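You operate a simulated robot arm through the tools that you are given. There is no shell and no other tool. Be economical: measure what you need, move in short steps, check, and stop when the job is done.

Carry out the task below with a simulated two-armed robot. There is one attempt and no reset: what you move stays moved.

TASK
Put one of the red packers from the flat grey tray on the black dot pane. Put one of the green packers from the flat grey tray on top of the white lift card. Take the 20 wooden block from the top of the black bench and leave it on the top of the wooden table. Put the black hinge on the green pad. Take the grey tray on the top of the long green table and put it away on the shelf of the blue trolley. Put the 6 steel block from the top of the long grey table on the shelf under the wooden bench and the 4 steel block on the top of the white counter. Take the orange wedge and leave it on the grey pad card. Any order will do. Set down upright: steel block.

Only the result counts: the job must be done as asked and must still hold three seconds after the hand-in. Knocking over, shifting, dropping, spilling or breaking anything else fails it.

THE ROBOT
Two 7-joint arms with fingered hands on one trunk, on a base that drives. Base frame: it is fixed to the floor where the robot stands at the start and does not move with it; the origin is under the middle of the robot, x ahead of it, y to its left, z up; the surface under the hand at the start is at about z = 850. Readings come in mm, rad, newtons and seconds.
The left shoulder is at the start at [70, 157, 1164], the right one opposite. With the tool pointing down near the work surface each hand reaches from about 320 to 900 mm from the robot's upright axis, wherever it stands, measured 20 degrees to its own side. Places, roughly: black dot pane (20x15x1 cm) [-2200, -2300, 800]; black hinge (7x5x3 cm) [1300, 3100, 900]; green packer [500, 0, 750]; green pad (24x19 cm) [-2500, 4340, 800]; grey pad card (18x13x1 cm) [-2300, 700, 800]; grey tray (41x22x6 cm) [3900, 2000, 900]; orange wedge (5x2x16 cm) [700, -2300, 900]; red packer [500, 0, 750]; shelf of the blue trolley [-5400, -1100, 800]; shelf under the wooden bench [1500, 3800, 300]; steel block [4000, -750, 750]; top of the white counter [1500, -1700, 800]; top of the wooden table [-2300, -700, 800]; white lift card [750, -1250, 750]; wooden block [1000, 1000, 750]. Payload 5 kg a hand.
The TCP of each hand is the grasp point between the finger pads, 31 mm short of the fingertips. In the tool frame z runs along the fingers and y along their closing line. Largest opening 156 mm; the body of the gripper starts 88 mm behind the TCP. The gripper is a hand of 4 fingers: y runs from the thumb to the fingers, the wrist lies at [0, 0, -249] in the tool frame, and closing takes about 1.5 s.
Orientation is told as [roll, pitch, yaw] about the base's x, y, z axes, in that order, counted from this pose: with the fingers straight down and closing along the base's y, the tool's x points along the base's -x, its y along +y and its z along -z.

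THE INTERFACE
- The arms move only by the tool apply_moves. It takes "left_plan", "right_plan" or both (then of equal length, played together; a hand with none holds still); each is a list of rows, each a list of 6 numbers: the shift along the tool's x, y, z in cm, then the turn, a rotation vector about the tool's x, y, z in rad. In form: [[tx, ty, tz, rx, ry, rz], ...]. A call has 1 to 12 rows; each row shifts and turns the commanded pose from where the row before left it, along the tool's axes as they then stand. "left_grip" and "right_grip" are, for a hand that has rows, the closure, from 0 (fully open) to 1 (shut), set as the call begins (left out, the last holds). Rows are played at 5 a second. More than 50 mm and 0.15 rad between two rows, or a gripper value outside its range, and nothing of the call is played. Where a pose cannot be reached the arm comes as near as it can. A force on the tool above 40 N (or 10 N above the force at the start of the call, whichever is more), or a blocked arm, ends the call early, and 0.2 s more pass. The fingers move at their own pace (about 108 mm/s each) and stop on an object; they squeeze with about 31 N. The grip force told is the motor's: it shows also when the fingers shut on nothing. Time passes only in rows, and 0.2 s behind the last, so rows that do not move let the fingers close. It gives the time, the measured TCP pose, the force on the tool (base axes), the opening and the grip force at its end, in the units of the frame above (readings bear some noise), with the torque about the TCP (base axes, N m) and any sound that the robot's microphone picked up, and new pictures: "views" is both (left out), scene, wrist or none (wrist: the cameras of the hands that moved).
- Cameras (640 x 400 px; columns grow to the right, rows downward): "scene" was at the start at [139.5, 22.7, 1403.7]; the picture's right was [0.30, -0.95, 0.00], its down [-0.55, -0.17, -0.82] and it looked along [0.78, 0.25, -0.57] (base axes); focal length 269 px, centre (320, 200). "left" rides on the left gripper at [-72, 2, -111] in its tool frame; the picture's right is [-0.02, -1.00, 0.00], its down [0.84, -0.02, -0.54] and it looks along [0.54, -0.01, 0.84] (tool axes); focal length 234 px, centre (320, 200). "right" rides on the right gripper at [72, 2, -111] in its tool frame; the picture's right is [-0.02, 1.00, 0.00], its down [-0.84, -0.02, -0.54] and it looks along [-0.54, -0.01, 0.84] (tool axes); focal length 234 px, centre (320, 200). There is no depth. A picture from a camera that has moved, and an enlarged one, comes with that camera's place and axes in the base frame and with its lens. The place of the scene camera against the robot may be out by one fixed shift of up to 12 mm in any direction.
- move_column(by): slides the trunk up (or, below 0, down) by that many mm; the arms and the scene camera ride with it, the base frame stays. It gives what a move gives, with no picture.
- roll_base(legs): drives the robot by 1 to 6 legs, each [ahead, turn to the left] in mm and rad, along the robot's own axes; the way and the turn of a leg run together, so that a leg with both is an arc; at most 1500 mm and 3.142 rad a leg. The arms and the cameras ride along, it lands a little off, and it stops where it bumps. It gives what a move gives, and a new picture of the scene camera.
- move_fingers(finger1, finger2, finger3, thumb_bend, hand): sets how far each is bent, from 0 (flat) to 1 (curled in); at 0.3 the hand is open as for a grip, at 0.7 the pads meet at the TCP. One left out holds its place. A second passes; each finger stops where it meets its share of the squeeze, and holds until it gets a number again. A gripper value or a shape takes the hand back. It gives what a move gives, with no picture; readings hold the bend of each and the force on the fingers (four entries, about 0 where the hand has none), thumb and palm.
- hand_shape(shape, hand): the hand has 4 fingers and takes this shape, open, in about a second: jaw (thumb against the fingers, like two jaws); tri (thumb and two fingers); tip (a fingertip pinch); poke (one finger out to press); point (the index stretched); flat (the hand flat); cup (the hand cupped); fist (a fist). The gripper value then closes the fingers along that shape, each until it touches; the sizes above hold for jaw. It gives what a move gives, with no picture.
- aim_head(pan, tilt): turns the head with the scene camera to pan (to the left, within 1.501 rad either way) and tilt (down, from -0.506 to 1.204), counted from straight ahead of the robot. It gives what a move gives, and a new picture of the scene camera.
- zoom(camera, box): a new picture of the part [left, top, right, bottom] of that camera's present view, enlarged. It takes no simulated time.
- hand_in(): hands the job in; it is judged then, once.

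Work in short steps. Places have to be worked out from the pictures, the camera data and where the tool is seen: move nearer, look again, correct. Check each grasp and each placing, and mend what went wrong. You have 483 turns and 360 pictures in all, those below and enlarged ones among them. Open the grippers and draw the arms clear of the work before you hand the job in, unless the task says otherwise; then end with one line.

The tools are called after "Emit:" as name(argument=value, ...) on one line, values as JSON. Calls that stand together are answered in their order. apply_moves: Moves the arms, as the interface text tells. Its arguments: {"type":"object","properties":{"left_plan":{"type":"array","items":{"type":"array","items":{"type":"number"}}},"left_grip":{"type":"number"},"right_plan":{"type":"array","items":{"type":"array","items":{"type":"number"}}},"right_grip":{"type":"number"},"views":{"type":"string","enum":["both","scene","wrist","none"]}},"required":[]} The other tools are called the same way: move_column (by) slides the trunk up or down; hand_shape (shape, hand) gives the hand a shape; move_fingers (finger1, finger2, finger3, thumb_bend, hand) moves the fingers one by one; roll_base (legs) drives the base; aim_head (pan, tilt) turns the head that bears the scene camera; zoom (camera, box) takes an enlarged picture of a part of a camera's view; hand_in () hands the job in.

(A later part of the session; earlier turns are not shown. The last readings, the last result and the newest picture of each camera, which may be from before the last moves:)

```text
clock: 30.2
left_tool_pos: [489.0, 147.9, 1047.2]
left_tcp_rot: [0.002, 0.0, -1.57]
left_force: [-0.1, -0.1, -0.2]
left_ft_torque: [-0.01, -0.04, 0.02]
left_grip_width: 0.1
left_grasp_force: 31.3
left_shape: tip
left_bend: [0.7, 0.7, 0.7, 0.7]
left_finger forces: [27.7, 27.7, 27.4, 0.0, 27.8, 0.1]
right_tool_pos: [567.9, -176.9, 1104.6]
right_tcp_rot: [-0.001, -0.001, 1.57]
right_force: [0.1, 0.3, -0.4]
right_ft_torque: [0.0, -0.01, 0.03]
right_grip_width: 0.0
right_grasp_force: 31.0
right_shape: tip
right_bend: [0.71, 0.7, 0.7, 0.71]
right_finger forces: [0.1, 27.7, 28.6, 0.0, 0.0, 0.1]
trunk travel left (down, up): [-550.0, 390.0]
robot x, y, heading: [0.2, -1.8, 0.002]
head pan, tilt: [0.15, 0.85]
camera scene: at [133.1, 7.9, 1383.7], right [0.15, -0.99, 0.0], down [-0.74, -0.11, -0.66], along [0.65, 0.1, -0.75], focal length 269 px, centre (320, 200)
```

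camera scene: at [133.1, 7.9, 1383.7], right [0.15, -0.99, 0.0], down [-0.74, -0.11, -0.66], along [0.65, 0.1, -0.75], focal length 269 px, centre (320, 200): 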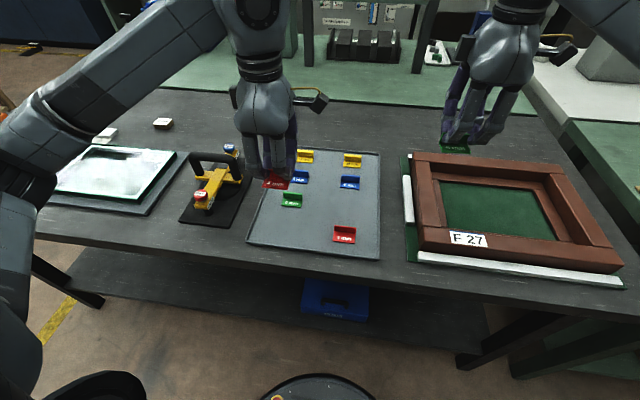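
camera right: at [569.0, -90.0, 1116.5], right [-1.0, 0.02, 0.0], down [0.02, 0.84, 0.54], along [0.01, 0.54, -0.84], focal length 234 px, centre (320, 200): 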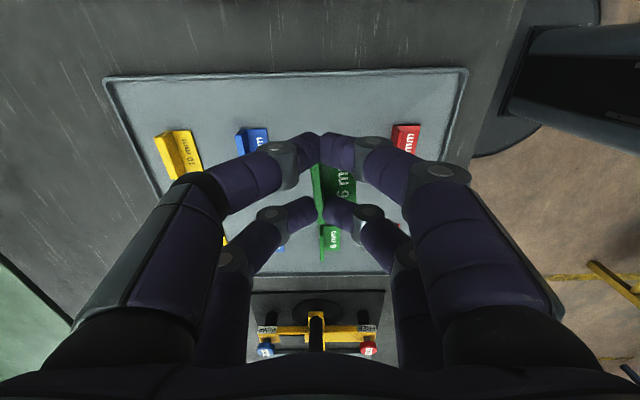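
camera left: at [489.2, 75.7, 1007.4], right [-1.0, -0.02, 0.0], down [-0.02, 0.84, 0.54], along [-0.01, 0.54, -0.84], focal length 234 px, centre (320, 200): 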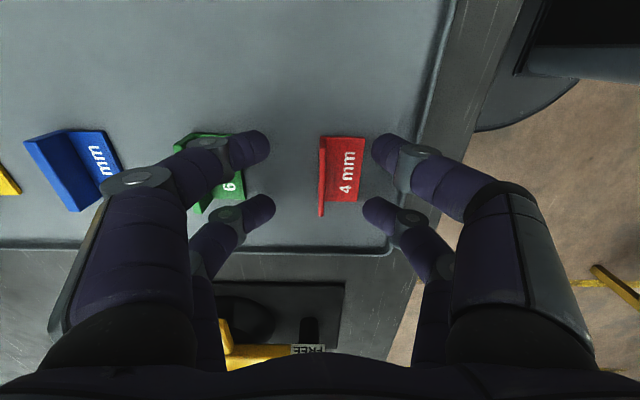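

Both packers held. I raise the trunk for clearance, then drive right along the benches to y ≈ -950, facing the green table again.

Emit:
move_column(by=100)

Emit:
roll_base(legs=[[0, -1.571], [950, 0], [0, 1.571]])

Emit:
aim_head(pan=-0.3, tilt=0.7)

```text
clock: 31.6
left_tool_pos: [489.8, 147.5, 1146.3]
left_tcp_rot: [0.001, -0.002, -1.57]
left_force: [-0.5, 0.6, -0.2]
left_ft_torque: [-0.03, 0.01, 0.03]
left_grip_width: 0.1
left_grasp_force: 31.2
left_shape: tip
left_bend: [0.7, 0.7, 0.7, 0.7]
left_finger forces: [27.5, 27.6, 27.4, 0.0, 27.8, 0.0]
right_tool_pos: [568.3, -177.5, 1204.7]
right_tcp_rot: [-0.001, 0.001, 1.571]
right_force: [0.4, -1.0, -0.9]
right_ft_torque: [0.02, 0.01, 0.04]
right_grip_width: 0.2
right_grasp_force: 31.1
right_shape: tip
right_bend: [0.71, 0.7, 0.7, 0.71]
right_finger forces: [0.0, 27.7, 28.6, 0.0, 0.0, 0.0]
trunk travel left (down, up): [-650.0, 290.0]
robot x, y, heading: [0.2, -1.8, -0.005]
head pan, tilt: [0.15, 0.85]
```

```text
clock: 44.3
left_tool_pos: [472.2, -769.9, 1146.4]
left_tcp_rot: [0.0, -0.001, -1.52]
left_force: [-0.4, -0.3, 0.5]
left_ft_torque: [0.02, 0.03, 0.01]
left_grip_width: 0.1
left_grasp_force: 31.0
left_shape: tip
left_bend: [0.7, 0.7, 0.7, 0.7]
left_finger forces: [27.3, 27.3, 27.1, 0.1, 27.3, 0.0]
right_tool_pos: [565.6, -1090.7, 1204.4]
right_tcp_rot: [0.0, 0.001, 1.619]
right_force: [-0.2, -0.1, -0.1]
right_ft_torque: [0.02, -0.01, -0.01]
right_grip_width: 0.1
right_grasp_force: 31.1
right_shape: tip
right_bend: [0.71, 0.7, 0.7, 0.71]
right_finger forces: [0.0, 27.4, 28.3, 0.0, 0.1, 0.0]
trunk travel left (down, up): [-650.0, 290.0]
robot x, y, heading: [-6.8, -942.6, 0.05]
head pan, tilt: [0.15, 0.85]
camera scene: at [123.2, -928.9, 1483.7], right [0.2, -0.98, 0.0], down [-0.74, -0.15, -0.66], along [0.65, 0.13, -0.75], focal length 269 px, centre (320, 200)
```

scene: 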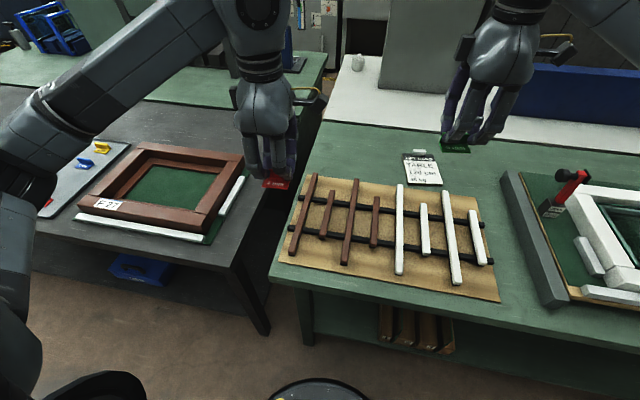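

```text
clock: 45.2
left_tool_pos: [473.5, -771.1, 1146.6]
left_tcp_rot: [-0.001, -0.001, -1.52]
left_force: [-0.2, -0.4, 0.4]
left_ft_torque: [0.0, 0.03, 0.01]
left_grip_width: 0.0
left_grasp_force: 31.8
left_shape: tip
left_bend: [0.7, 0.7, 0.7, 0.7]
left_finger forces: [27.3, 27.3, 27.1, 0.0, 27.5, 0.1]
right_tool_pos: [566.8, -1090.0, 1206.1]
right_tcp_rot: [0.0, 0.001, 1.621]
right_force: [-0.1, 1.0, 0.2]
right_ft_torque: [0.0, 0.0, 0.0]
right_grip_width: 0.0
right_grasp_force: 30.5
right_shape: tip
right_bend: [0.71, 0.7, 0.7, 0.71]
right_finger forces: [0.1, 27.3, 28.2, 0.0, 0.0, 0.0]
trunk travel left (down, up): [-650.0, 290.0]
robot x, y, heading: [-8.4, -942.9, 0.046]
head pan, tilt: [-0.3, 0.7]
camera scene: at [128.9, -965.4, 1496.0], right [-0.25, -0.97, 0.0], down [-0.62, 0.16, -0.76], along [0.74, -0.19, -0.64], focal length 269 px, centre (320, 200)
```

scene: 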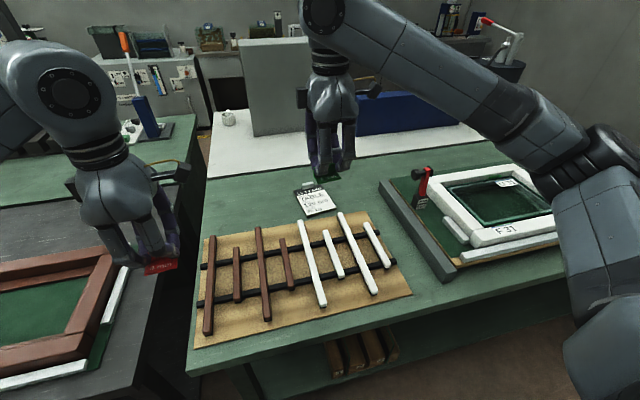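

The lift card is at about [865, -1140], near the reach limit. I drive 70 mm ahead and zoom in on the card.

Emit:
roll_base(legs=[[70, -0.046]])

Emit:
zoom(camera="scene", box=[270, 150, 390, 240])

```text
clock: 46.2
left_tool_pos: [539.9, -790.4, 1151.7]
left_tcp_rot: [0.008, -0.001, -1.564]
left_force: [-0.1, 0.2, 0.0]
left_ft_torque: [-0.01, -0.11, -0.02]
left_grip_width: 0.0
left_grasp_force: 30.9
left_shape: tip
left_bend: [0.7, 0.7, 0.7, 0.7]
left_finger forces: [27.3, 27.4, 27.1, 0.1, 27.4, 0.0]
right_tool_pos: [620.0, -1114.3, 1211.0]
right_tcp_rot: [-0.009, 0.0, 1.576]
right_force: [-0.5, 0.3, 0.7]
right_ft_torque: [0.03, -0.13, 0.03]
right_grip_width: 0.2
right_grasp_force: 31.3
right_shape: tip
right_bend: [0.71, 0.7, 0.7, 0.71]
right_finger forces: [0.0, 27.3, 28.3, 0.0, 0.1, 0.0]
trunk travel left (down, up): [-650.0, 290.0]
robot x, y, heading: [58.7, -941.4, 0.004]
head pan, tilt: [-0.3, 0.7]
camera scene: at [186.5, -969.0, 1497.2], right [-0.29, -0.96, 0.0], down [-0.61, 0.19, -0.77], along [0.74, -0.22, -0.64], focal length 269 px, centre (320, 200)
```

scene: 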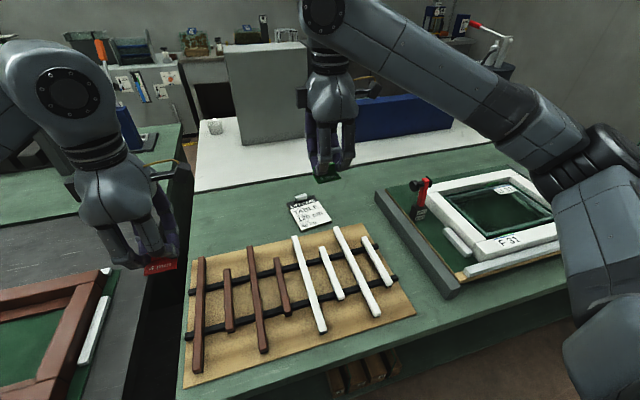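

```text
4.44 times, centred on (330, 195) of scene
camera zoom: at [186.5, -969.0, 1497.2], right [-0.29, -0.96, 0.0], down [-0.61, 0.19, -0.77], along [0.74, -0.22, -0.64], focal length 1196 px, centre (276, 222)
```

zoom: 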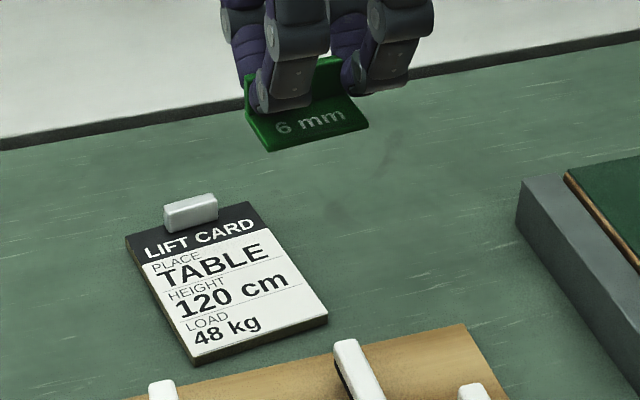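

I bring the right hand above the card (~[842, -1131]) at a safe height and look with the wrist camera.

Emit:
apply_moves(right_plan=[[0.28, -3.5, 2.5, 0, 0, 0], [0.28, -3.5, 2.5, 0, 0, 0], [0.28, -3.5, 2.5, 0, 0, 0], [0.28, -3.5, 2.5, 0, 0, 0], [0.28, -3.5, 2.5, 0, 0, 0], [0.28, -3.5, 2.5, 0, 0, 0], [0, 0, 0, 0, 0, 0]], views="wrist")

```text
clock: 47.8
left_tool_pos: [546.9, -790.1, 1148.4]
left_tcp_rot: [0.0, 0.001, -1.567]
left_force: [0.0, -0.4, 0.1]
left_ft_torque: [-0.02, -0.02, -0.05]
left_grip_width: 0.0
left_grasp_force: 30.6
left_shape: tip
left_bend: [0.7, 0.7, 0.7, 0.7]
left_finger forces: [27.3, 27.3, 27.2, 0.1, 27.4, 0.0]
right_tool_pos: [838.1, -1132.2, 1059.2]
right_tcp_rot: [-0.002, 0.0, 1.574]
right_force: [-0.4, 0.5, -0.2]
right_ft_torque: [0.01, -0.02, 0.0]
right_grip_width: 0.1
right_grasp_force: 31.2
right_shape: tip
right_bend: [0.71, 0.7, 0.7, 0.71]
right_finger forces: [0.0, 27.4, 28.2, 0.0, 0.1, 0.0]
trunk travel left (down, up): [-650.0, 290.0]
robot x, y, heading: [57.3, -939.9, 0.006]
head pan, tilt: [-0.3, 0.7]
camera right: at [835.9, -1203.7, 1168.9], right [-1.0, 0.02, 0.0], down [0.01, 0.84, 0.54], along [0.01, 0.54, -0.84], focal length 234 px, centre (320, 200)
```

right: 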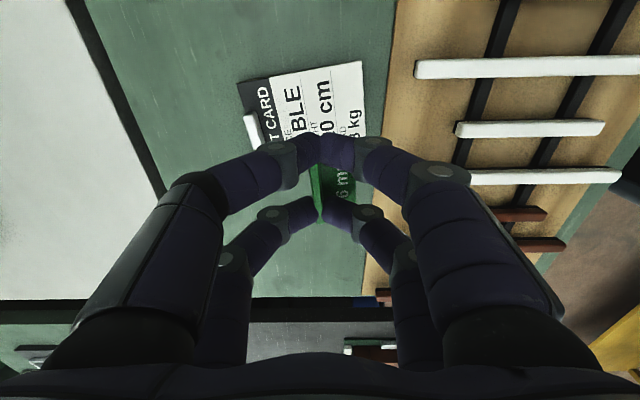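

The card spans about x 785–930, y −1190…−1080; TCP over it. I shift 15 mm ahead and lower to just above.

Emit:
apply_moves(right_plan=[[0, -1.5, 3.5, 0, 0, 0], [0, 0, 3.5, 0, 0, 0], [0, 0, 3.5, 0, 0, 0], [0, 0, 3.2, 0, 0, 0], [0, 0, 0, 0, 0, 0]], views="none")

Emit:
zoom(camera="scene", box=[250, 130, 410, 250])

```text
clock: 49.0
left_tool_pos: [548.4, -790.3, 1147.6]
left_tcp_rot: [0.001, 0.0, -1.566]
left_force: [-0.5, 0.1, 0.4]
left_ft_torque: [0.01, 0.0, 0.03]
left_grip_width: 0.0
left_grasp_force: 31.1
left_shape: tip
left_bend: [0.7, 0.7, 0.7, 0.7]
left_finger forces: [27.3, 27.3, 27.2, 0.0, 27.5, 0.0]
right_tool_pos: [853.5, -1131.0, 919.7]
right_tcp_rot: [-0.002, -0.001, 1.576]
right_force: [0.2, -0.8, -0.1]
right_ft_torque: [0.01, -0.03, 0.01]
right_grip_width: 0.0
right_grasp_force: 30.9
right_shape: tip
right_bend: [0.71, 0.7, 0.7, 0.71]
right_finger forces: [0.0, 27.4, 28.1, 0.0, 0.1, 0.0]
trunk travel left (down, up): [-650.0, 290.0]
robot x, y, heading: [57.7, -937.6, 0.002]
head pan, tilt: [-0.3, 0.7]
```

```text
3.33 times, centred on (330, 190) of scene
camera zoom: at [195.8, -969.5, 1496.1], right [-0.29, -0.96, 0.0], down [-0.62, 0.19, -0.77], along [0.73, -0.22, -0.64], focal length 897 px, centre (287, 233)
```

zoom: 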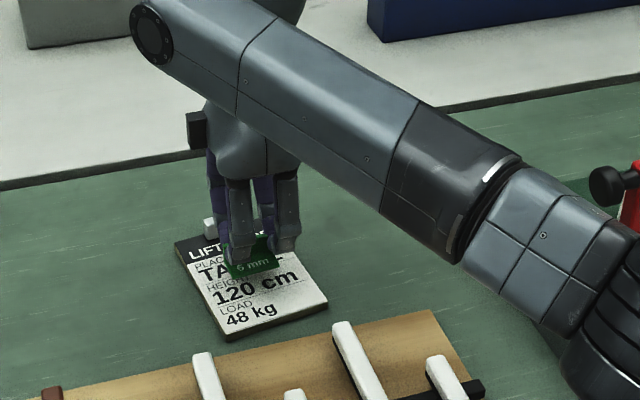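

The grey clip is a bit close to the thumb, so I shift back 17 mm and lower in small steps until contact.

Emit:
apply_moves(right_plan=[[0, 1.7, 0, 0, 0, 0], [0, 0, 0.6, 0, 0, 0], [0, 0, 0.5, 0, 0, 0], [0, 0, 0.3, 0, 0, 0], [0, 0, 0, 0, 0, 0]], views="none")

```text
clock: 50.2
left_tool_pos: [547.8, -789.3, 1147.2]
left_tcp_rot: [0.001, -0.002, -1.566]
left_force: [-0.6, 0.5, -0.2]
left_ft_torque: [0.0, 0.02, -0.01]
left_grip_width: 0.0
left_grasp_force: 30.8
left_shape: tip
left_bend: [0.7, 0.7, 0.7, 0.7]
left_finger forces: [27.3, 27.3, 27.2, 0.1, 27.4, 0.1]
right_tool_pos: [836.2, -1131.3, 904.8]
right_tcp_rot: [-0.002, 0.001, 1.576]
right_force: [-0.1, 0.3, -0.3]
right_ft_torque: [-0.01, -0.02, 0.01]
right_grip_width: 0.0
right_grasp_force: 30.9
right_shape: tip
right_bend: [0.71, 0.7, 0.7, 0.71]
right_finger forces: [0.0, 27.4, 28.1, 0.0, 0.1, 0.1]
trunk travel left (down, up): [-650.0, 290.0]
robot x, y, heading: [59.7, -940.6, 0.002]
head pan, tilt: [-0.3, 0.7]
```

Emit:
apply_moves(right_plan=[[0, 0, 0.3, 0, 0, 0], [0, 0, 0.2, 0, 0, 0], [0, 0, 0, 0, 0, 0]], views="none")

Emit:
zoom(camera="scene", box=[280, 160, 360, 220])

```text
clock: 51.0
left_tool_pos: [549.7, -790.3, 1147.4]
left_tcp_rot: [0.001, -0.001, -1.566]
left_force: [1.2, -0.1, -0.1]
left_ft_torque: [0.01, 0.02, -0.03]
left_grip_width: 0.0
left_grasp_force: 31.7
left_shape: tip
left_bend: [0.7, 0.7, 0.7, 0.7]
left_finger forces: [27.2, 27.2, 27.2, 0.0, 27.4, 0.0]
right_tool_pos: [836.6, -1130.8, 901.1]
right_tcp_rot: [-0.003, 0.001, 1.575]
right_force: [0.0, -1.0, 6.0]
right_ft_torque: [0.15, 0.0, 0.0]
right_grip_width: 0.0
right_grasp_force: 31.0
right_shape: tip
right_bend: [0.71, 0.71, 0.7, 0.71]
right_finger forces: [0.0, 29.2, 29.7, 0.0, 0.0, 0.0]
trunk travel left (down, up): [-650.0, 290.0]
robot x, y, heading: [57.3, -939.3, 0.009]
head pan, tilt: [-0.3, 0.7]
```

```text
6.67 times, centred on (320, 190) of scene
camera zoom: at [195.8, -969.4, 1496.2], right [-0.29, -0.96, 0.0], down [-0.62, 0.19, -0.77], along [0.73, -0.22, -0.64], focal length 1795 px, centre (320, 267)
```

zoom: 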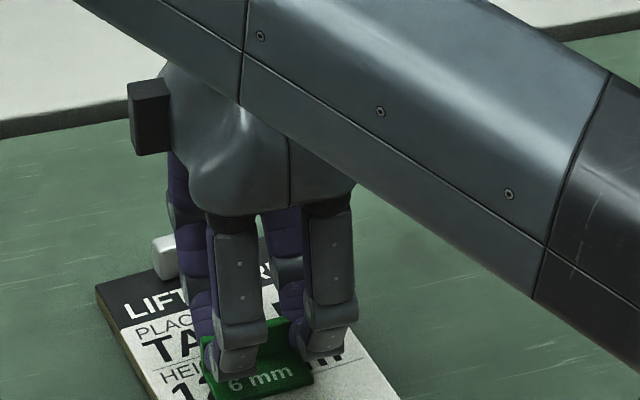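

Contact with 6 N; I open modestly and rise.

Emit:
apply_moves(right_plan=[[0, 0, 0, 0, 0, 0], [0, 0, 0, 0, 0, 0], [0, 0, 0, 0, 0, 0], [0, 0, -2, 0, 0, 0], [0, 0, -4, 0, 0, 0], [0, 0, -4, 0, 0, 0], [0, 0, -4, 0, 0, 0], [0, 0, -4, 0, 0, 0], [0, 0, 0, 0, 0, 0]], right_grip=0.75, views="wrist")

Emit:
zoom(camera="scene", box=[260, 150, 380, 240])

```text
clock: 53.0
left_tool_pos: [548.7, -791.4, 1146.3]
left_tcp_rot: [0.0, -0.002, -1.565]
left_force: [-0.3, -0.8, 0.4]
left_ft_torque: [0.02, 0.03, 0.0]
left_grip_width: 0.0
left_grasp_force: 31.0
left_shape: tip
left_bend: [0.7, 0.7, 0.7, 0.7]
left_finger forces: [27.3, 27.3, 27.2, 0.1, 27.4, 0.1]
right_tool_pos: [835.2, -1129.4, 1079.6]
right_tcp_rot: [-0.001, -0.002, 1.575]
right_force: [-0.7, -0.2, 0.6]
right_ft_torque: [-0.02, 0.02, 0.03]
right_grip_width: 38.8
right_grasp_force: 0.0
right_shape: tip
right_bend: [0.73, 0.73, 0.73, 0.7]
right_finger forces: [0.1, 0.0, 0.1, 0.1, 0.0, 0.0]
trunk travel left (down, up): [-650.0, 290.0]
robot x, y, heading: [61.6, -939.2, 0.011]
head pan, tilt: [-0.3, 0.7]
camera right: at [833.9, -1201.9, 1189.8], right [-1.0, 0.02, 0.0], down [0.02, 0.84, 0.54], along [0.01, 0.54, -0.84], focal length 234 px, centre (320, 200)
```

right: 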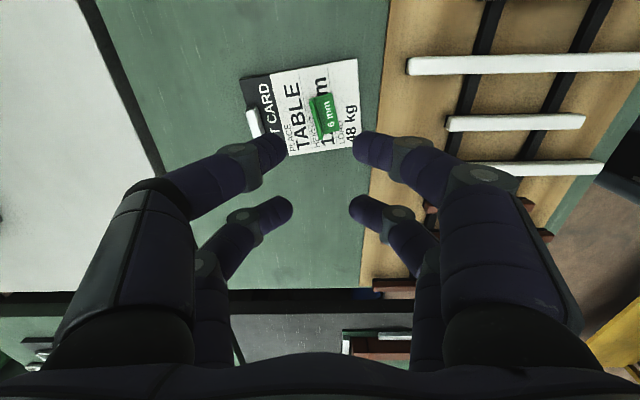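

```text
4.44 times, centred on (320, 195) of scene
camera zoom: at [197.3, -969.6, 1495.9], right [-0.29, -0.96, 0.0], down [-0.62, 0.19, -0.76], along [0.73, -0.22, -0.64], focal length 1196 px, centre (320, 222)
```

zoom: 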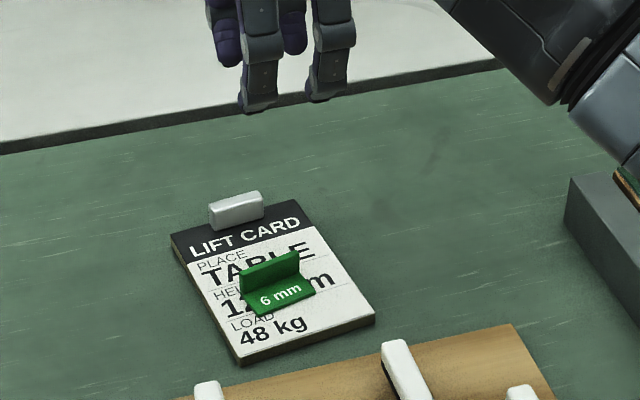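

Green packer is on the card. I retract the right hand and drive along the green table to y ≈ -2020 for the orange wedge.

Emit:
apply_moves(right_plan=[[0, 4, -2, 0, 0, 0], [0, 4, -2, 0, 0, 0], [0, 4, -2, 0, 0, 0], [0, 4, -2, 0, 0, 0], [0, 4, -2, 0, 0, 0], [0, 4, -2, 0, 0, 0], [0, 0, 0, 0, 0, 0]], views="none")

Emit:
roll_base(legs=[[-60, 0], [0, -1.571], [1080, 0], [0, 1.571]])

```text
clock: 54.6
left_tool_pos: [549.6, -790.1, 1144.6]
left_tcp_rot: [0.001, -0.001, -1.565]
left_force: [0.2, 0.7, -0.3]
left_ft_torque: [-0.01, -0.01, -0.02]
left_grip_width: 0.0
left_grasp_force: 30.9
left_shape: tip
left_bend: [0.7, 0.7, 0.7, 0.7]
left_finger forces: [27.3, 27.2, 27.2, 0.0, 27.4, 0.0]
right_tool_pos: [597.7, -1131.4, 1200.4]
right_tcp_rot: [0.0, 0.0, 1.576]
right_force: [-0.5, 0.1, 0.1]
right_ft_torque: [0.0, 0.02, 0.01]
right_grip_width: 39.0
right_grasp_force: 0.1
right_shape: tip
right_bend: [0.73, 0.73, 0.73, 0.7]
right_finger forces: [0.0, 0.0, 0.0, 0.0, 0.0, 0.0]
trunk travel left (down, up): [-650.0, 290.0]
robot x, y, heading: [61.5, -944.0, 0.002]
head pan, tilt: [-0.3, 0.7]
```

```text
clock: 68.5
left_tool_pos: [475.1, -1892.7, 1146.8]
left_tcp_rot: [0.002, 0.0, -1.581]
left_force: [-0.7, -1.0, -0.1]
left_ft_torque: [0.02, -0.01, 0.02]
left_grip_width: 0.1
left_grasp_force: 31.1
left_shape: tip
left_bend: [0.7, 0.7, 0.7, 0.7]
left_finger forces: [26.8, 26.9, 26.8, 0.1, 27.0, 0.0]
right_tool_pos: [514.7, -2234.1, 1200.0]
right_tcp_rot: [0.0, 0.001, 1.56]
right_force: [-0.3, 0.2, 0.3]
right_ft_torque: [0.04, -0.01, -0.01]
right_grip_width: 38.6
right_grasp_force: 0.1
right_shape: tip
right_bend: [0.73, 0.73, 0.73, 0.7]
right_finger forces: [0.1, 0.1, 0.0, 0.0, 0.0, 0.0]
trunk travel left (down, up): [-650.0, 290.0]
robot x, y, heading: [-19.9, -2033.7, -0.01]
head pan, tilt: [-0.3, 0.7]
camera scene: at [119.1, -2065.4, 1496.0], right [-0.31, -0.95, 0.0], down [-0.61, 0.2, -0.76], along [0.73, -0.23, -0.64], focal length 269 px, centre (320, 200)
```

scene: 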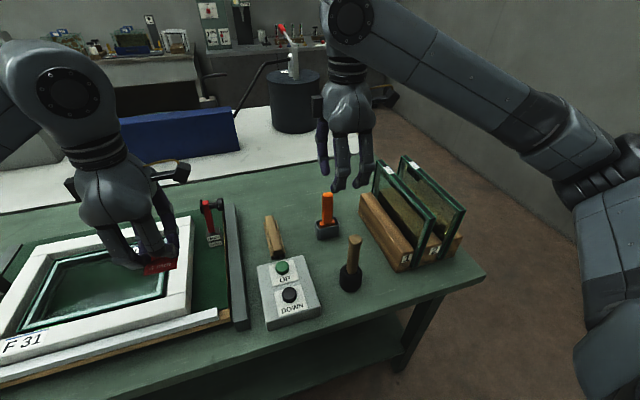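

I zoom on the orange object and neighbours.

Emit:
zoom(camera="scene", box=[240, 150, 440, 300])

Emit:
zoom(camera="right", box=[0, 0, 640, 400])

```text
2.67 times, centred on (340, 225) of scene
camera zoom: at [119.1, -2065.4, 1496.0], right [-0.31, -0.95, 0.0], down [-0.61, 0.2, -0.76], along [0.73, -0.23, -0.64], focal length 718 px, centre (267, 133)
```

zoom: 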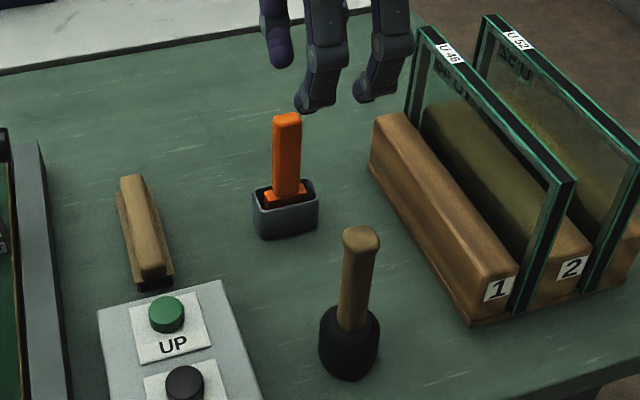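

```text
1.00 times, centred on (320, 200) of right (not enlarged: the box is as wide or as high as the picture)
camera zoom: at [513.5, -2305.6, 1310.7], right [-1.0, 0.03, 0.0], down [0.03, 0.84, 0.54], along [0.02, 0.54, -0.84], focal length 234 px, centre (320, 200)
```

zoom: 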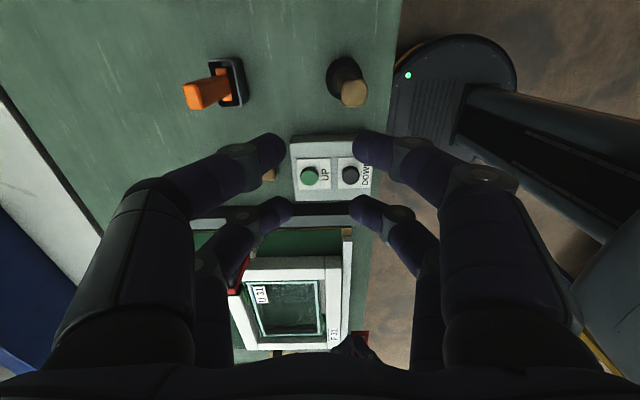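

The orange wedge stands in a grey cup near [690, -2265]. I move the right hand nearer, above it, to look at its shape.

Emit:
apply_moves(right_plan=[[1, -4, 1, 0, 0, 0], [1, -4, 1, 0, 0, 0], [1, -4, 1, 0, 0, 0], [0, 0, 1, 0, 0, 0], [0, 0, 0, 0, 0, 0]], right_grip=0.5, views="wrist")

```text
clock: 69.7
left_tool_pos: [474.4, -1892.2, 1147.9]
left_tcp_rot: [0.0, -0.001, -1.583]
left_force: [-0.6, -0.4, -0.3]
left_ft_torque: [-0.01, -0.01, 0.0]
left_grip_width: 0.1
left_grasp_force: 30.9
left_shape: tip
left_bend: [0.7, 0.7, 0.7, 0.7]
left_finger forces: [26.9, 27.0, 26.9, 0.0, 26.9, 0.0]
right_tool_pos: [635.4, -2264.1, 1160.8]
right_tcp_rot: [-0.001, -0.001, 1.561]
right_force: [-0.5, 0.5, -0.7]
right_ft_torque: [0.03, 0.05, -0.03]
right_grip_width: 77.8
right_grasp_force: 0.0
right_shape: tip
right_bend: [0.73, 0.73, 0.73, 0.7]
right_finger forces: [0.0, 0.0, 0.0, 0.1, 0.0, 0.0]
trunk travel left (down, up): [-650.0, 290.0]
robot x, y, heading: [-18.6, -2032.6, -0.009]
head pan, tilt: [-0.3, 0.7]
camera right: at [632.8, -2336.4, 1270.9], right [-1.0, 0.03, 0.0], down [0.03, 0.84, 0.54], along [0.02, 0.54, -0.84], focal length 234 px, centre (320, 200)
```

right: 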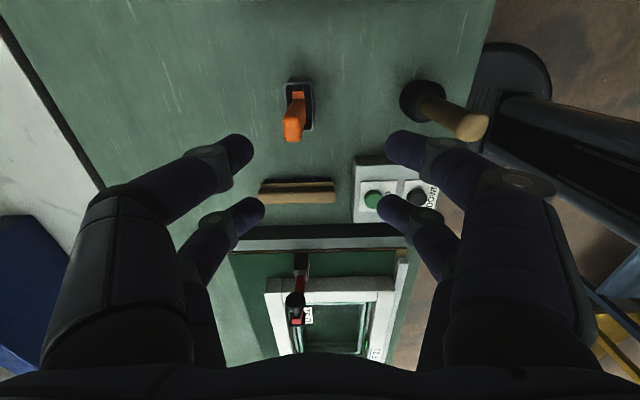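

Emit:
zoom(camera="right", box=[260, 70, 340, 150])

Emit:
zoom(camera="scene", box=[295, 170, 365, 250])

```text
5.00 times, centred on (300, 110) of right
camera zoom: at [632.8, -2336.4, 1270.9], right [-1.0, 0.03, 0.0], down [0.03, 0.84, 0.54], along [0.02, 0.54, -0.84], focal length 1171 px, centre (420, 650)
```

zoom: 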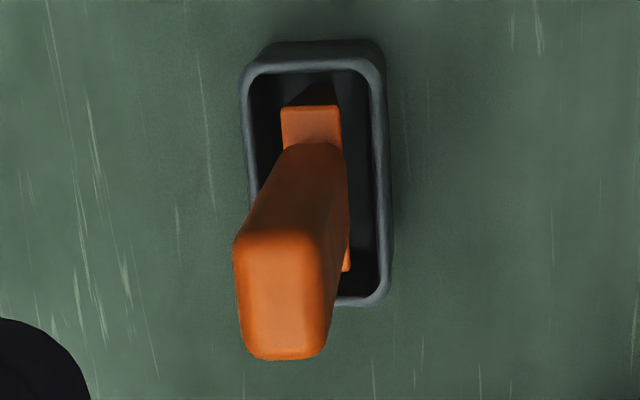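

```text
5.00 times, centred on (330, 210) of scene
camera zoom: at [118.9, -2065.1, 1496.0], right [-0.31, -0.95, 0.0], down [-0.61, 0.2, -0.76], along [0.73, -0.23, -0.64], focal length 1346 px, centre (270, 150)
```

zoom: 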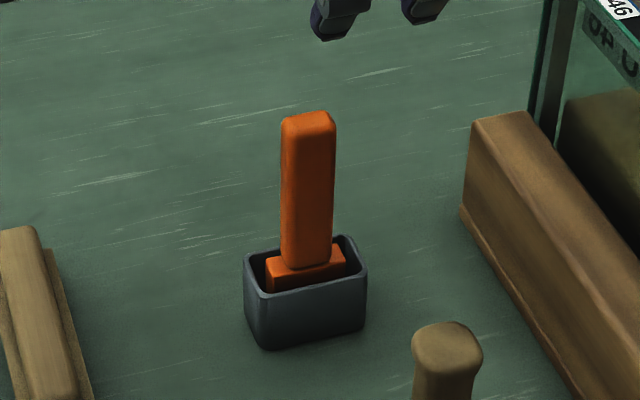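

The stem is ~21 mm (x) by 29 mm (y) at about [670, -2256], top ~990–1000. I'll use the near finger pair: TCP to [670, -2234] and descend partway.

Emit:
apply_moves(right_plan=[[-1.5, -1.7, 0, 0, 0, 0], [-1.5, -1.7, 0, 0, 0, 0], [0, 0, 4, 0, 0, 0], [0, 0, 4, 0, 0, 0], [0, 0, 3, 0, 0, 0], [0, 0, 0, 0, 0, 0]], right_grip=0.55, views="both")

```text
clock: 71.1
left_tool_pos: [473.2, -1891.8, 1146.6]
left_tcp_rot: [0.003, 0.0, -1.582]
left_force: [0.3, -0.5, 0.2]
left_ft_torque: [-0.02, -0.02, 0.0]
left_grip_width: 0.0
left_grasp_force: 30.2
left_shape: tip
left_bend: [0.7, 0.7, 0.7, 0.7]
left_finger forces: [27.0, 27.0, 26.9, 0.0, 27.0, 0.1]
right_tool_pos: [668.9, -2236.0, 1051.1]
right_tcp_rot: [-0.001, 0.001, 1.562]
right_force: [0.1, 0.5, -0.5]
right_ft_torque: [-0.01, 0.01, 0.01]
right_grip_width: 70.7
right_grasp_force: 0.0
right_shape: tip
right_bend: [0.73, 0.73, 0.73, 0.7]
right_finger forces: [0.0, 0.0, 0.0, 0.1, 0.0, 0.1]
trunk travel left (down, up): [-650.0, 290.0]
robot x, y, heading: [-16.0, -2035.4, -0.012]
head pan, tilt: [-0.3, 0.7]
camera scene: at [118.8, -2065.7, 1496.0], right [-0.31, -0.95, 0.0], down [-0.61, 0.2, -0.76], along [0.73, -0.23, -0.64], focal length 269 px, centre (320, 200)
camera right: at [666.1, -2307.7, 1161.5], right [-1.0, 0.03, 0.0], down [0.03, 0.84, 0.54], along [0.02, 0.54, -0.84], focal length 234 px, centre (320, 200)
```

scene: 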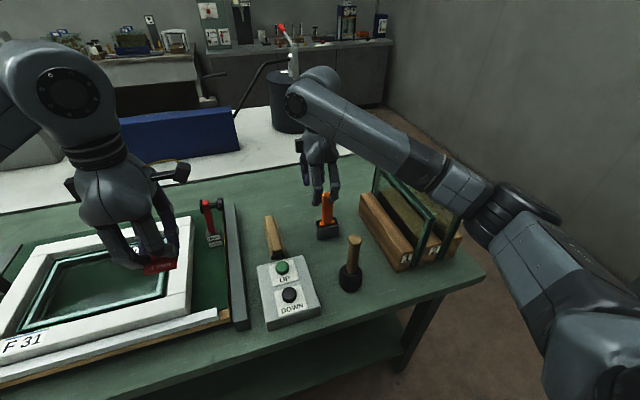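
right: 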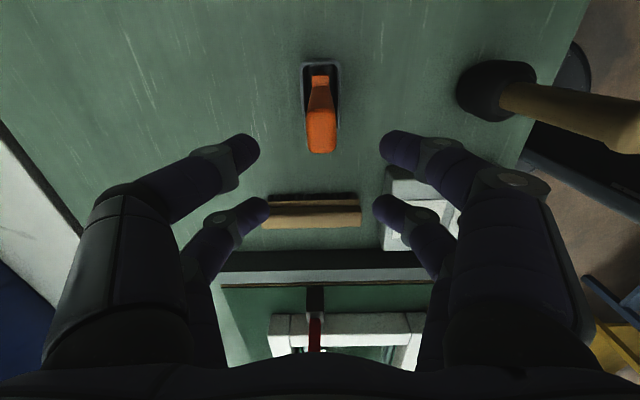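

Refined: wedge at [669, -2264], top ~1015. I shift 6 mm and lower 50 mm so the near pair straddles the stem, then check.

Emit:
apply_moves(right_plan=[[0.6, 0, 2.5, 0, 0, 0], [0, 0, 2.5, 0, 0, 0], [0, 0, 0, 0, 0, 0]], views="wrist")

```text
clock: 71.9
left_tool_pos: [472.6, -1891.0, 1146.6]
left_tcp_rot: [0.002, -0.001, -1.581]
left_force: [0.7, -0.4, 0.1]
left_ft_torque: [-0.03, 0.0, 0.02]
left_grip_width: 0.0
left_grasp_force: 31.2
left_shape: tip
left_bend: [0.7, 0.7, 0.7, 0.7]
left_finger forces: [26.9, 27.0, 26.9, 0.0, 27.0, 0.1]
right_tool_pos: [671.4, -2240.1, 1001.7]
right_tcp_rot: [-0.001, 0.001, 1.559]
right_force: [-0.2, 0.5, -0.1]
right_ft_torque: [-0.02, -0.02, -0.01]
right_grip_width: 70.5
right_grasp_force: 0.0
right_shape: tip
right_bend: [0.73, 0.73, 0.73, 0.7]
right_finger forces: [0.0, 0.1, 0.0, 0.1, 0.0, 0.0]
trunk travel left (down, up): [-650.0, 290.0]
robot x, y, heading: [-16.8, -2037.1, -0.008]
head pan, tilt: [-0.3, 0.7]
camera right: at [668.6, -2312.9, 1110.8], right [-1.0, 0.03, 0.0], down [0.03, 0.84, 0.54], along [0.02, 0.54, -0.84], focal length 234 px, centre (320, 200)
```

right: 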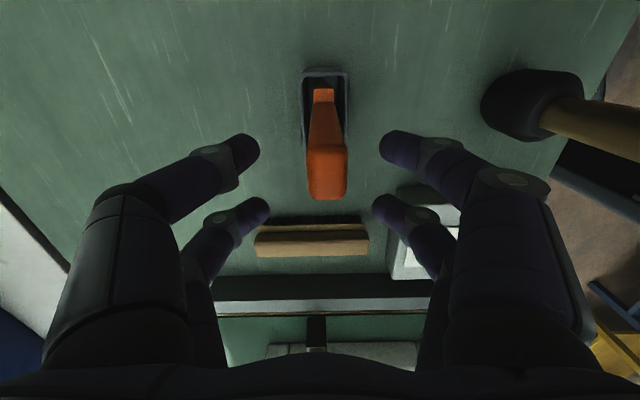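

Stem at the near pair's row; close.

Emit:
apply_moves(right_plan=[[0, 0, 0, 0, 0, 0], [0, 0, 0, 0, 0, 0], [0, 0, 0, 0, 0, 0], [0, 0, 0, 0, 0, 0], [0, 0, 0, 0, 0, 0], [0, 0, 0, 0, 0, 0]], right_grip=1, views="wrist")

```text
clock: 73.3
left_tool_pos: [472.9, -1891.4, 1147.2]
left_tcp_rot: [0.002, 0.0, -1.581]
left_force: [-0.6, 0.8, -0.3]
left_ft_torque: [0.01, 0.0, 0.01]
left_grip_width: 0.0
left_grasp_force: 30.9
left_shape: tip
left_bend: [0.7, 0.7, 0.7, 0.7]
left_finger forces: [26.8, 27.0, 26.9, 0.0, 27.0, 0.1]
right_tool_pos: [670.6, -2240.5, 1000.2]
right_tcp_rot: [-0.001, 0.0, 1.559]
right_force: [-0.2, -0.2, -0.1]
right_ft_torque: [0.01, -0.02, 0.01]
right_grip_width: 5.4
right_grasp_force: 31.5
right_shape: tip
right_bend: [0.72, 0.7, 0.7, 0.7]
right_finger forces: [27.3, 0.0, 0.1, 0.0, 27.2, 0.0]
trunk travel left (down, up): [-650.0, 290.0]
robot x, y, heading: [-17.1, -2036.2, -0.011]
head pan, tilt: [-0.3, 0.7]
camera right: at [668.8, -2313.1, 1110.5], right [-1.0, 0.03, 0.0], down [0.03, 0.84, 0.54], along [0.02, 0.54, -0.84], focal length 234 px, centre (320, 200)
```

right: 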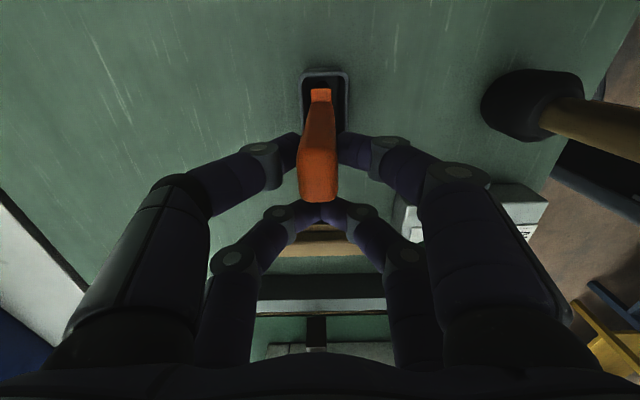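

The near pair (finger 1 and thumb) holds the stem at 27 N. I lift straight up.

Emit:
apply_moves(right_plan=[[0, 0, -2, 0, 0, 0], [0, 0, -3, 0, 0, 0], [0, 0, -3, 0, 0, 0], [0, 0, -4, 0, 0, 0], [0, 0, -4, 0, 0, 0], [0, 0, -4, 0, 0, 0], [0, 0, 0, 0, 0, 0]], views="both")

```text
clock: 74.9
left_tool_pos: [473.8, -1892.2, 1147.0]
left_tcp_rot: [0.001, -0.001, -1.581]
left_force: [0.4, 0.5, -0.3]
left_ft_torque: [0.04, 0.0, -0.01]
left_grip_width: 0.2
left_grasp_force: 30.9
left_shape: tip
left_bend: [0.7, 0.7, 0.7, 0.7]
left_finger forces: [26.9, 27.0, 26.8, 0.0, 26.9, 0.1]
right_tool_pos: [671.0, -2239.8, 1199.6]
right_tcp_rot: [0.001, 0.001, 1.56]
right_force: [-0.2, 0.5, -0.5]
right_ft_torque: [0.02, -0.01, -0.03]
right_grip_width: 5.5
right_grasp_force: 30.8
right_shape: tip
right_bend: [0.72, 0.7, 0.7, 0.7]
right_finger forces: [27.3, 0.1, 0.0, 0.1, 27.3, 0.0]
trunk travel left (down, up): [-650.0, 290.0]
robot x, y, heading: [-18.0, -2032.8, -0.012]
head pan, tilt: [-0.3, 0.7]
camera scene: at [119.6, -2065.8, 1495.9], right [-0.31, -0.95, 0.0], down [-0.61, 0.2, -0.76], along [0.73, -0.23, -0.64], focal length 269 px, centre (320, 200)
camera right: at [669.0, -2311.9, 1310.7], right [-1.0, 0.03, 0.0], down [0.03, 0.84, 0.54], along [0.02, 0.54, -0.84], focal length 234 px, centre (320, 200)
```

scene: 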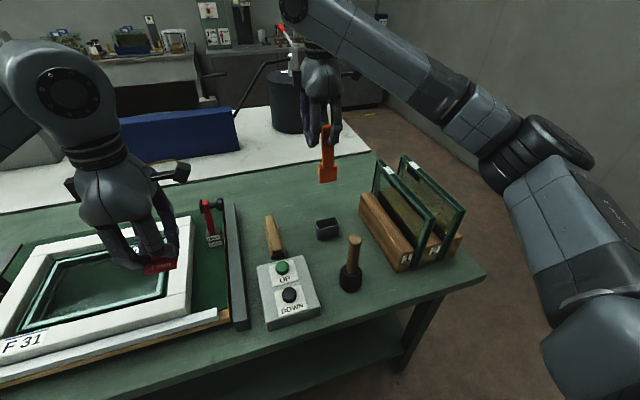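
right: 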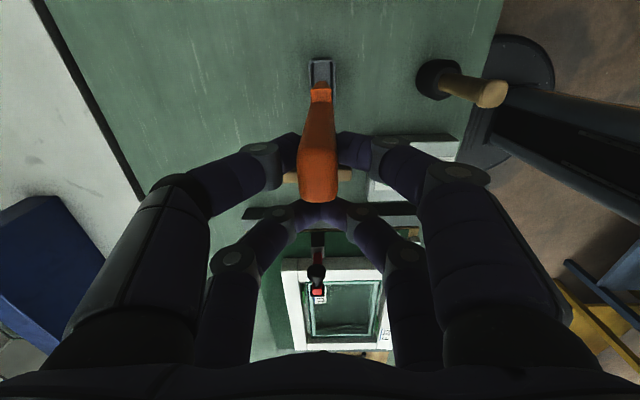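

The wedge is free. I zoom on it, and retract the right hand toward the body for travel, then look west.

Emit:
zoom(camera="scene", box=[280, 100, 380, 200])

Emit:
apply_moves(right_plan=[[0, 4, 0, 0, 0, 0], [0, 4, 0, 0, 0, 0], [0, 4, 0, 0, 0, 0], [0, 3, 0, 0, 0, 0], [0, 0, 0, 0, 0, 0]], views="none")

Emit:
roll_base(legs=[[-250, 0], [0, -1.571]])

Emit:
aim_head(pan=-1.45, tilt=0.35)

```text
4.00 times, centred on (330, 150) of scene
camera zoom: at [119.6, -2065.8, 1495.9], right [-0.31, -0.95, 0.0], down [-0.61, 0.2, -0.76], along [0.73, -0.23, -0.64], focal length 1077 px, centre (280, 400)
```

zoom: 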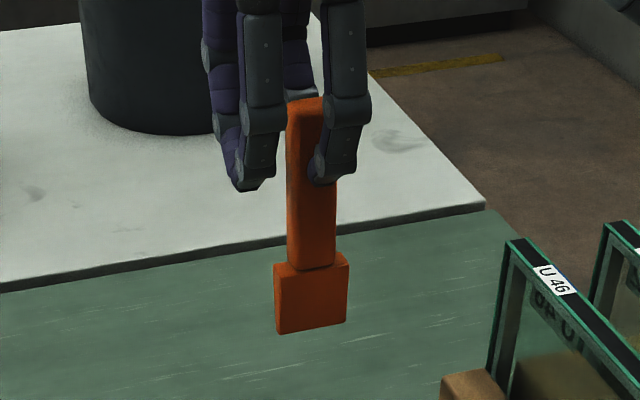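

```text
clock: 76.1
left_tool_pos: [474.8, -1890.9, 1146.6]
left_tcp_rot: [0.0, 0.0, -1.581]
left_force: [1.3, 0.4, 0.4]
left_ft_torque: [0.01, -0.03, 0.0]
left_grip_width: 0.1
left_grasp_force: 31.5
left_shape: tip
left_bend: [0.7, 0.7, 0.7, 0.7]
left_finger forces: [26.8, 27.1, 26.9, 0.0, 27.1, 0.0]
right_tool_pos: [521.8, -2238.0, 1201.0]
right_tcp_rot: [0.001, 0.001, 1.563]
right_force: [0.0, 0.8, -0.6]
right_ft_torque: [0.01, 0.01, -0.02]
right_grip_width: 5.6
right_grasp_force: 31.5
right_shape: tip
right_bend: [0.72, 0.7, 0.7, 0.7]
right_finger forces: [27.3, 0.0, 0.1, 0.0, 27.3, 0.0]
trunk travel left (down, up): [-650.0, 290.0]
robot x, y, heading: [-16.3, -2033.9, -0.009]
head pan, tilt: [-0.3, 0.7]
```

```text
clock: 81.7
left_tool_pos: [-119.4, -2522.0, 1148.0]
left_tcp_rot: [0.001, 0.0, 3.133]
left_force: [0.2, 0.2, 0.1]
left_ft_torque: [0.02, 0.03, 0.0]
left_grip_width: 0.0
left_grasp_force: 31.1
left_shape: tip
left_bend: [0.7, 0.7, 0.7, 0.7]
left_finger forces: [26.9, 26.8, 26.8, 0.1, 26.8, 0.0]
right_tool_pos: [-466.0, -2571.2, 1201.9]
right_tcp_rot: [-0.002, 0.002, -0.007]
right_force: [-0.6, 1.1, 0.0]
right_ft_torque: [0.0, -0.02, 0.02]
right_grip_width: 5.3
right_grasp_force: 31.0
right_shape: tip
right_bend: [0.72, 0.7, 0.7, 0.7]
right_finger forces: [27.1, 0.1, 0.0, 0.0, 27.2, 0.0]
trunk travel left (down, up): [-650.0, 290.0]
robot x, y, heading: [-265.7, -2032.8, -1.578]
head pan, tilt: [-0.3, 0.7]
camera scene: at [-285.3, -2167.2, 1496.0], right [-0.95, 0.3, 0.0], down [0.19, 0.61, -0.76], along [-0.23, -0.73, -0.64], focal length 269 px, centre (320, 200)
```

scene: 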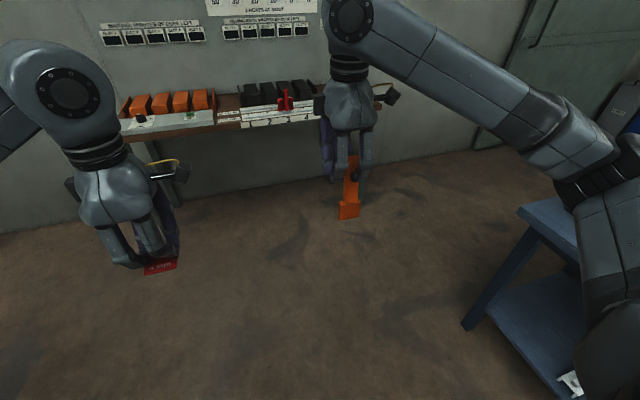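

```text
clock: 83.1
left_tool_pos: [-120.8, -2522.2, 1147.2]
left_tcp_rot: [0.0, 0.001, 3.136]
left_force: [0.1, 0.4, 0.0]
left_ft_torque: [0.03, 0.04, -0.01]
left_grip_width: 0.0
left_grasp_force: 30.9
left_shape: tip
left_bend: [0.7, 0.7, 0.7, 0.7]
left_finger forces: [26.8, 26.8, 26.9, 0.0, 26.8, 0.0]
right_tool_pos: [-466.3, -2571.4, 1201.1]
right_tcp_rot: [-0.001, 0.002, -0.007]
right_force: [-0.2, -0.4, -1.0]
right_ft_torque: [-0.01, -0.02, -0.02]
right_grip_width: 5.4
right_grasp_force: 31.1
right_shape: tip
right_bend: [0.72, 0.7, 0.7, 0.7]
right_finger forces: [27.1, 0.0, 0.0, 0.0, 27.1, 0.0]
trunk travel left (down, up): [-650.0, 290.0]
robot x, y, heading: [-266.2, -2031.5, -1.575]
head pan, tilt: [-1.45, 0.351]
camera scene: at [-352.2, -2096.9, 1527.4], right [-0.11, 0.99, 0.0], down [0.34, 0.04, -0.94], along [-0.93, -0.11, -0.34], focal length 269 px, centre (320, 200)
```

scene: 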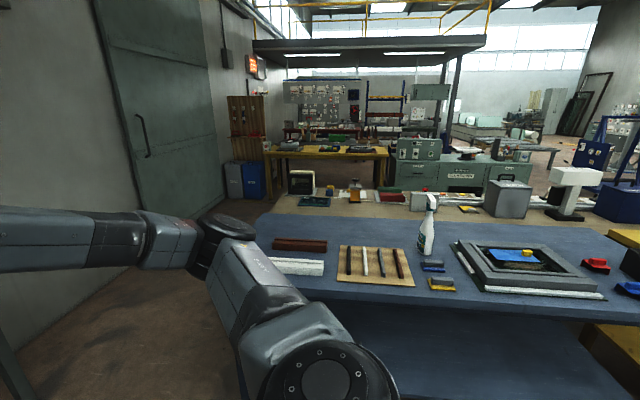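

I zoom on the area around the black dot pane.

Emit:
zoom(camera="scene", box=[230, 120, 430, 245])

Emit:
zoom(camera="scene", box=[430, 100, 640, 230])

```text
3.20 times, centred on (330, 182) of scene
camera zoom: at [-352.2, -2096.9, 1527.4], right [-0.11, 0.99, 0.0], down [0.34, 0.04, -0.94], along [-0.93, -0.11, -0.34], focal length 861 px, centre (288, 256)
```

zoom: 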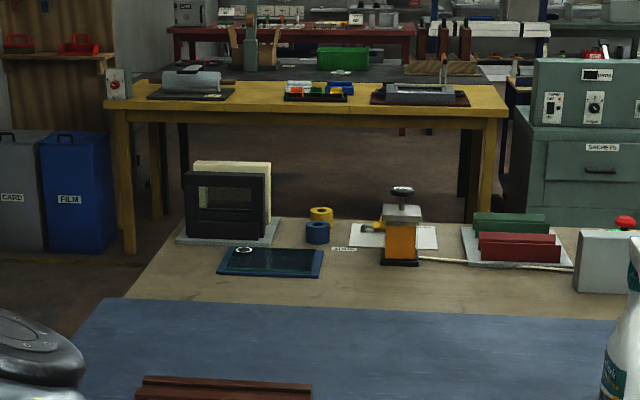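

```text
3.05 times, centred on (535, 165) of scene
camera zoom: at [-352.2, -2096.9, 1527.4], right [-0.11, 0.99, 0.0], down [0.34, 0.04, -0.94], along [-0.93, -0.11, -0.34], focal length 820 px, centre (-335, 307)
```

zoom: 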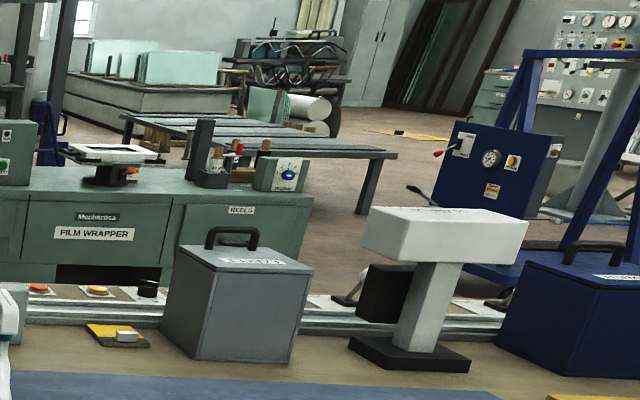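

Black dot pane is the dark pane at about [-2150, -2350] on the wooden table; I'll approach from its south end. Raise the trunk and drive into the south corridor.

Emit:
move_column(by=120)

Emit:
aim_head(pan=0.0, tilt=0.4)

Emit:
roll_base(legs=[[0, -0.39], [1110, 0], [0, -1.18]])

```text
clock: 84.6
left_tool_pos: [-120.1, -2522.5, 1265.9]
left_tcp_rot: [0.001, -0.001, 3.132]
left_force: [-0.2, 0.4, -0.4]
left_ft_torque: [-0.02, 0.01, -0.01]
left_grip_width: 0.3
left_grasp_force: 31.1
left_shape: tip
left_bend: [0.7, 0.7, 0.7, 0.7]
left_finger forces: [26.8, 26.8, 26.8, 0.0, 26.8, 0.1]
right_tool_pos: [-467.3, -2572.3, 1320.9]
right_tcp_rot: [-0.002, 0.001, -0.007]
right_force: [0.3, 0.4, -0.3]
right_ft_torque: [-0.02, -0.01, 0.0]
right_grip_width: 5.5
right_grasp_force: 30.8
right_shape: tip
right_bend: [0.72, 0.7, 0.7, 0.7]
right_finger forces: [27.1, 0.1, 0.0, 0.0, 27.2, 0.1]
trunk travel left (down, up): [-770.0, 170.0]
robot x, y, heading: [-260.9, -2035.6, -1.581]
head pan, tilt: [-1.45, 0.351]
```

```text
clock: 86.1
left_tool_pos: [-119.0, -2522.1, 1265.7]
left_tcp_rot: [0.002, -0.001, 3.134]
left_force: [-0.4, 0.1, -0.7]
left_ft_torque: [0.01, 0.0, 0.03]
left_grip_width: 0.3
left_grasp_force: 31.4
left_shape: tip
left_bend: [0.7, 0.7, 0.7, 0.7]
left_finger forces: [26.8, 26.8, 26.8, 0.0, 26.8, 0.1]
right_tool_pos: [-466.0, -2571.3, 1321.4]
right_tcp_rot: [-0.002, 0.0, -0.007]
right_force: [0.8, -0.2, -0.7]
right_ft_torque: [0.03, -0.04, 0.0]
right_grip_width: 5.4
right_grasp_force: 31.3
right_shape: tip
right_bend: [0.72, 0.7, 0.7, 0.7]
right_finger forces: [27.1, 0.0, 0.0, 0.0, 27.0, 0.0]
trunk travel left (down, up): [-770.0, 170.0]
robot x, y, heading: [-261.9, -2032.5, -1.583]
head pan, tilt: [0.0, 0.4]
camera scene: at [-260.4, -2178.8, 1642.8], right [-1.0, 0.01, 0.0], down [0.0, 0.39, -0.92], along [-0.01, -0.92, -0.39], focal length 269 px, centre (320, 200)
```

scene: 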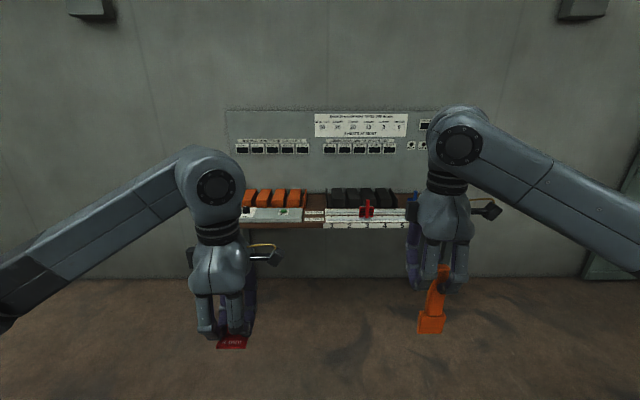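

```text
clock: 96.0
left_tool_pos: [-1186.4, -3223.2, 1267.5]
left_tcp_rot: [0.002, 0.002, 1.571]
left_force: [0.0, 0.0, -0.2]
left_ft_torque: [0.01, -0.01, -0.03]
left_grip_width: 0.2
left_grasp_force: 30.8
left_shape: tip
left_bend: [0.7, 0.7, 0.7, 0.7]
left_finger forces: [26.7, 26.7, 26.7, 0.0, 26.7, 0.1]
right_tool_pos: [-1239.2, -2876.8, 1321.3]
right_tcp_rot: [-0.003, 0.001, -1.571]
right_force: [-0.3, -0.4, -0.4]
right_ft_torque: [0.02, -0.01, 0.0]
right_grip_width: 5.5
right_grasp_force: 30.8
right_shape: tip
right_bend: [0.72, 0.7, 0.7, 0.7]
right_finger forces: [27.0, 0.1, 0.0, 0.0, 26.9, 0.1]
trunk travel left (down, up): [-770.0, 170.0]
robot x, y, heading: [-694.2, -3074.5, 3.144]
head pan, tilt: [0.0, 0.4]
camera scene: at [-835.4, -3079.7, 1642.8], right [0.0, 1.0, 0.0], down [0.39, 0.0, -0.92], along [-0.92, 0.0, -0.39], focal length 269 px, centre (320, 200)
```

scene: 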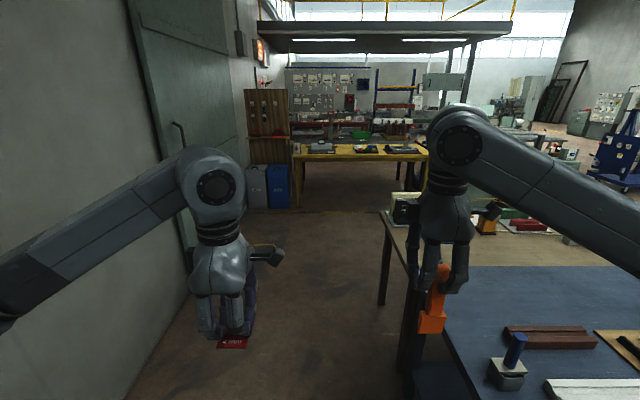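

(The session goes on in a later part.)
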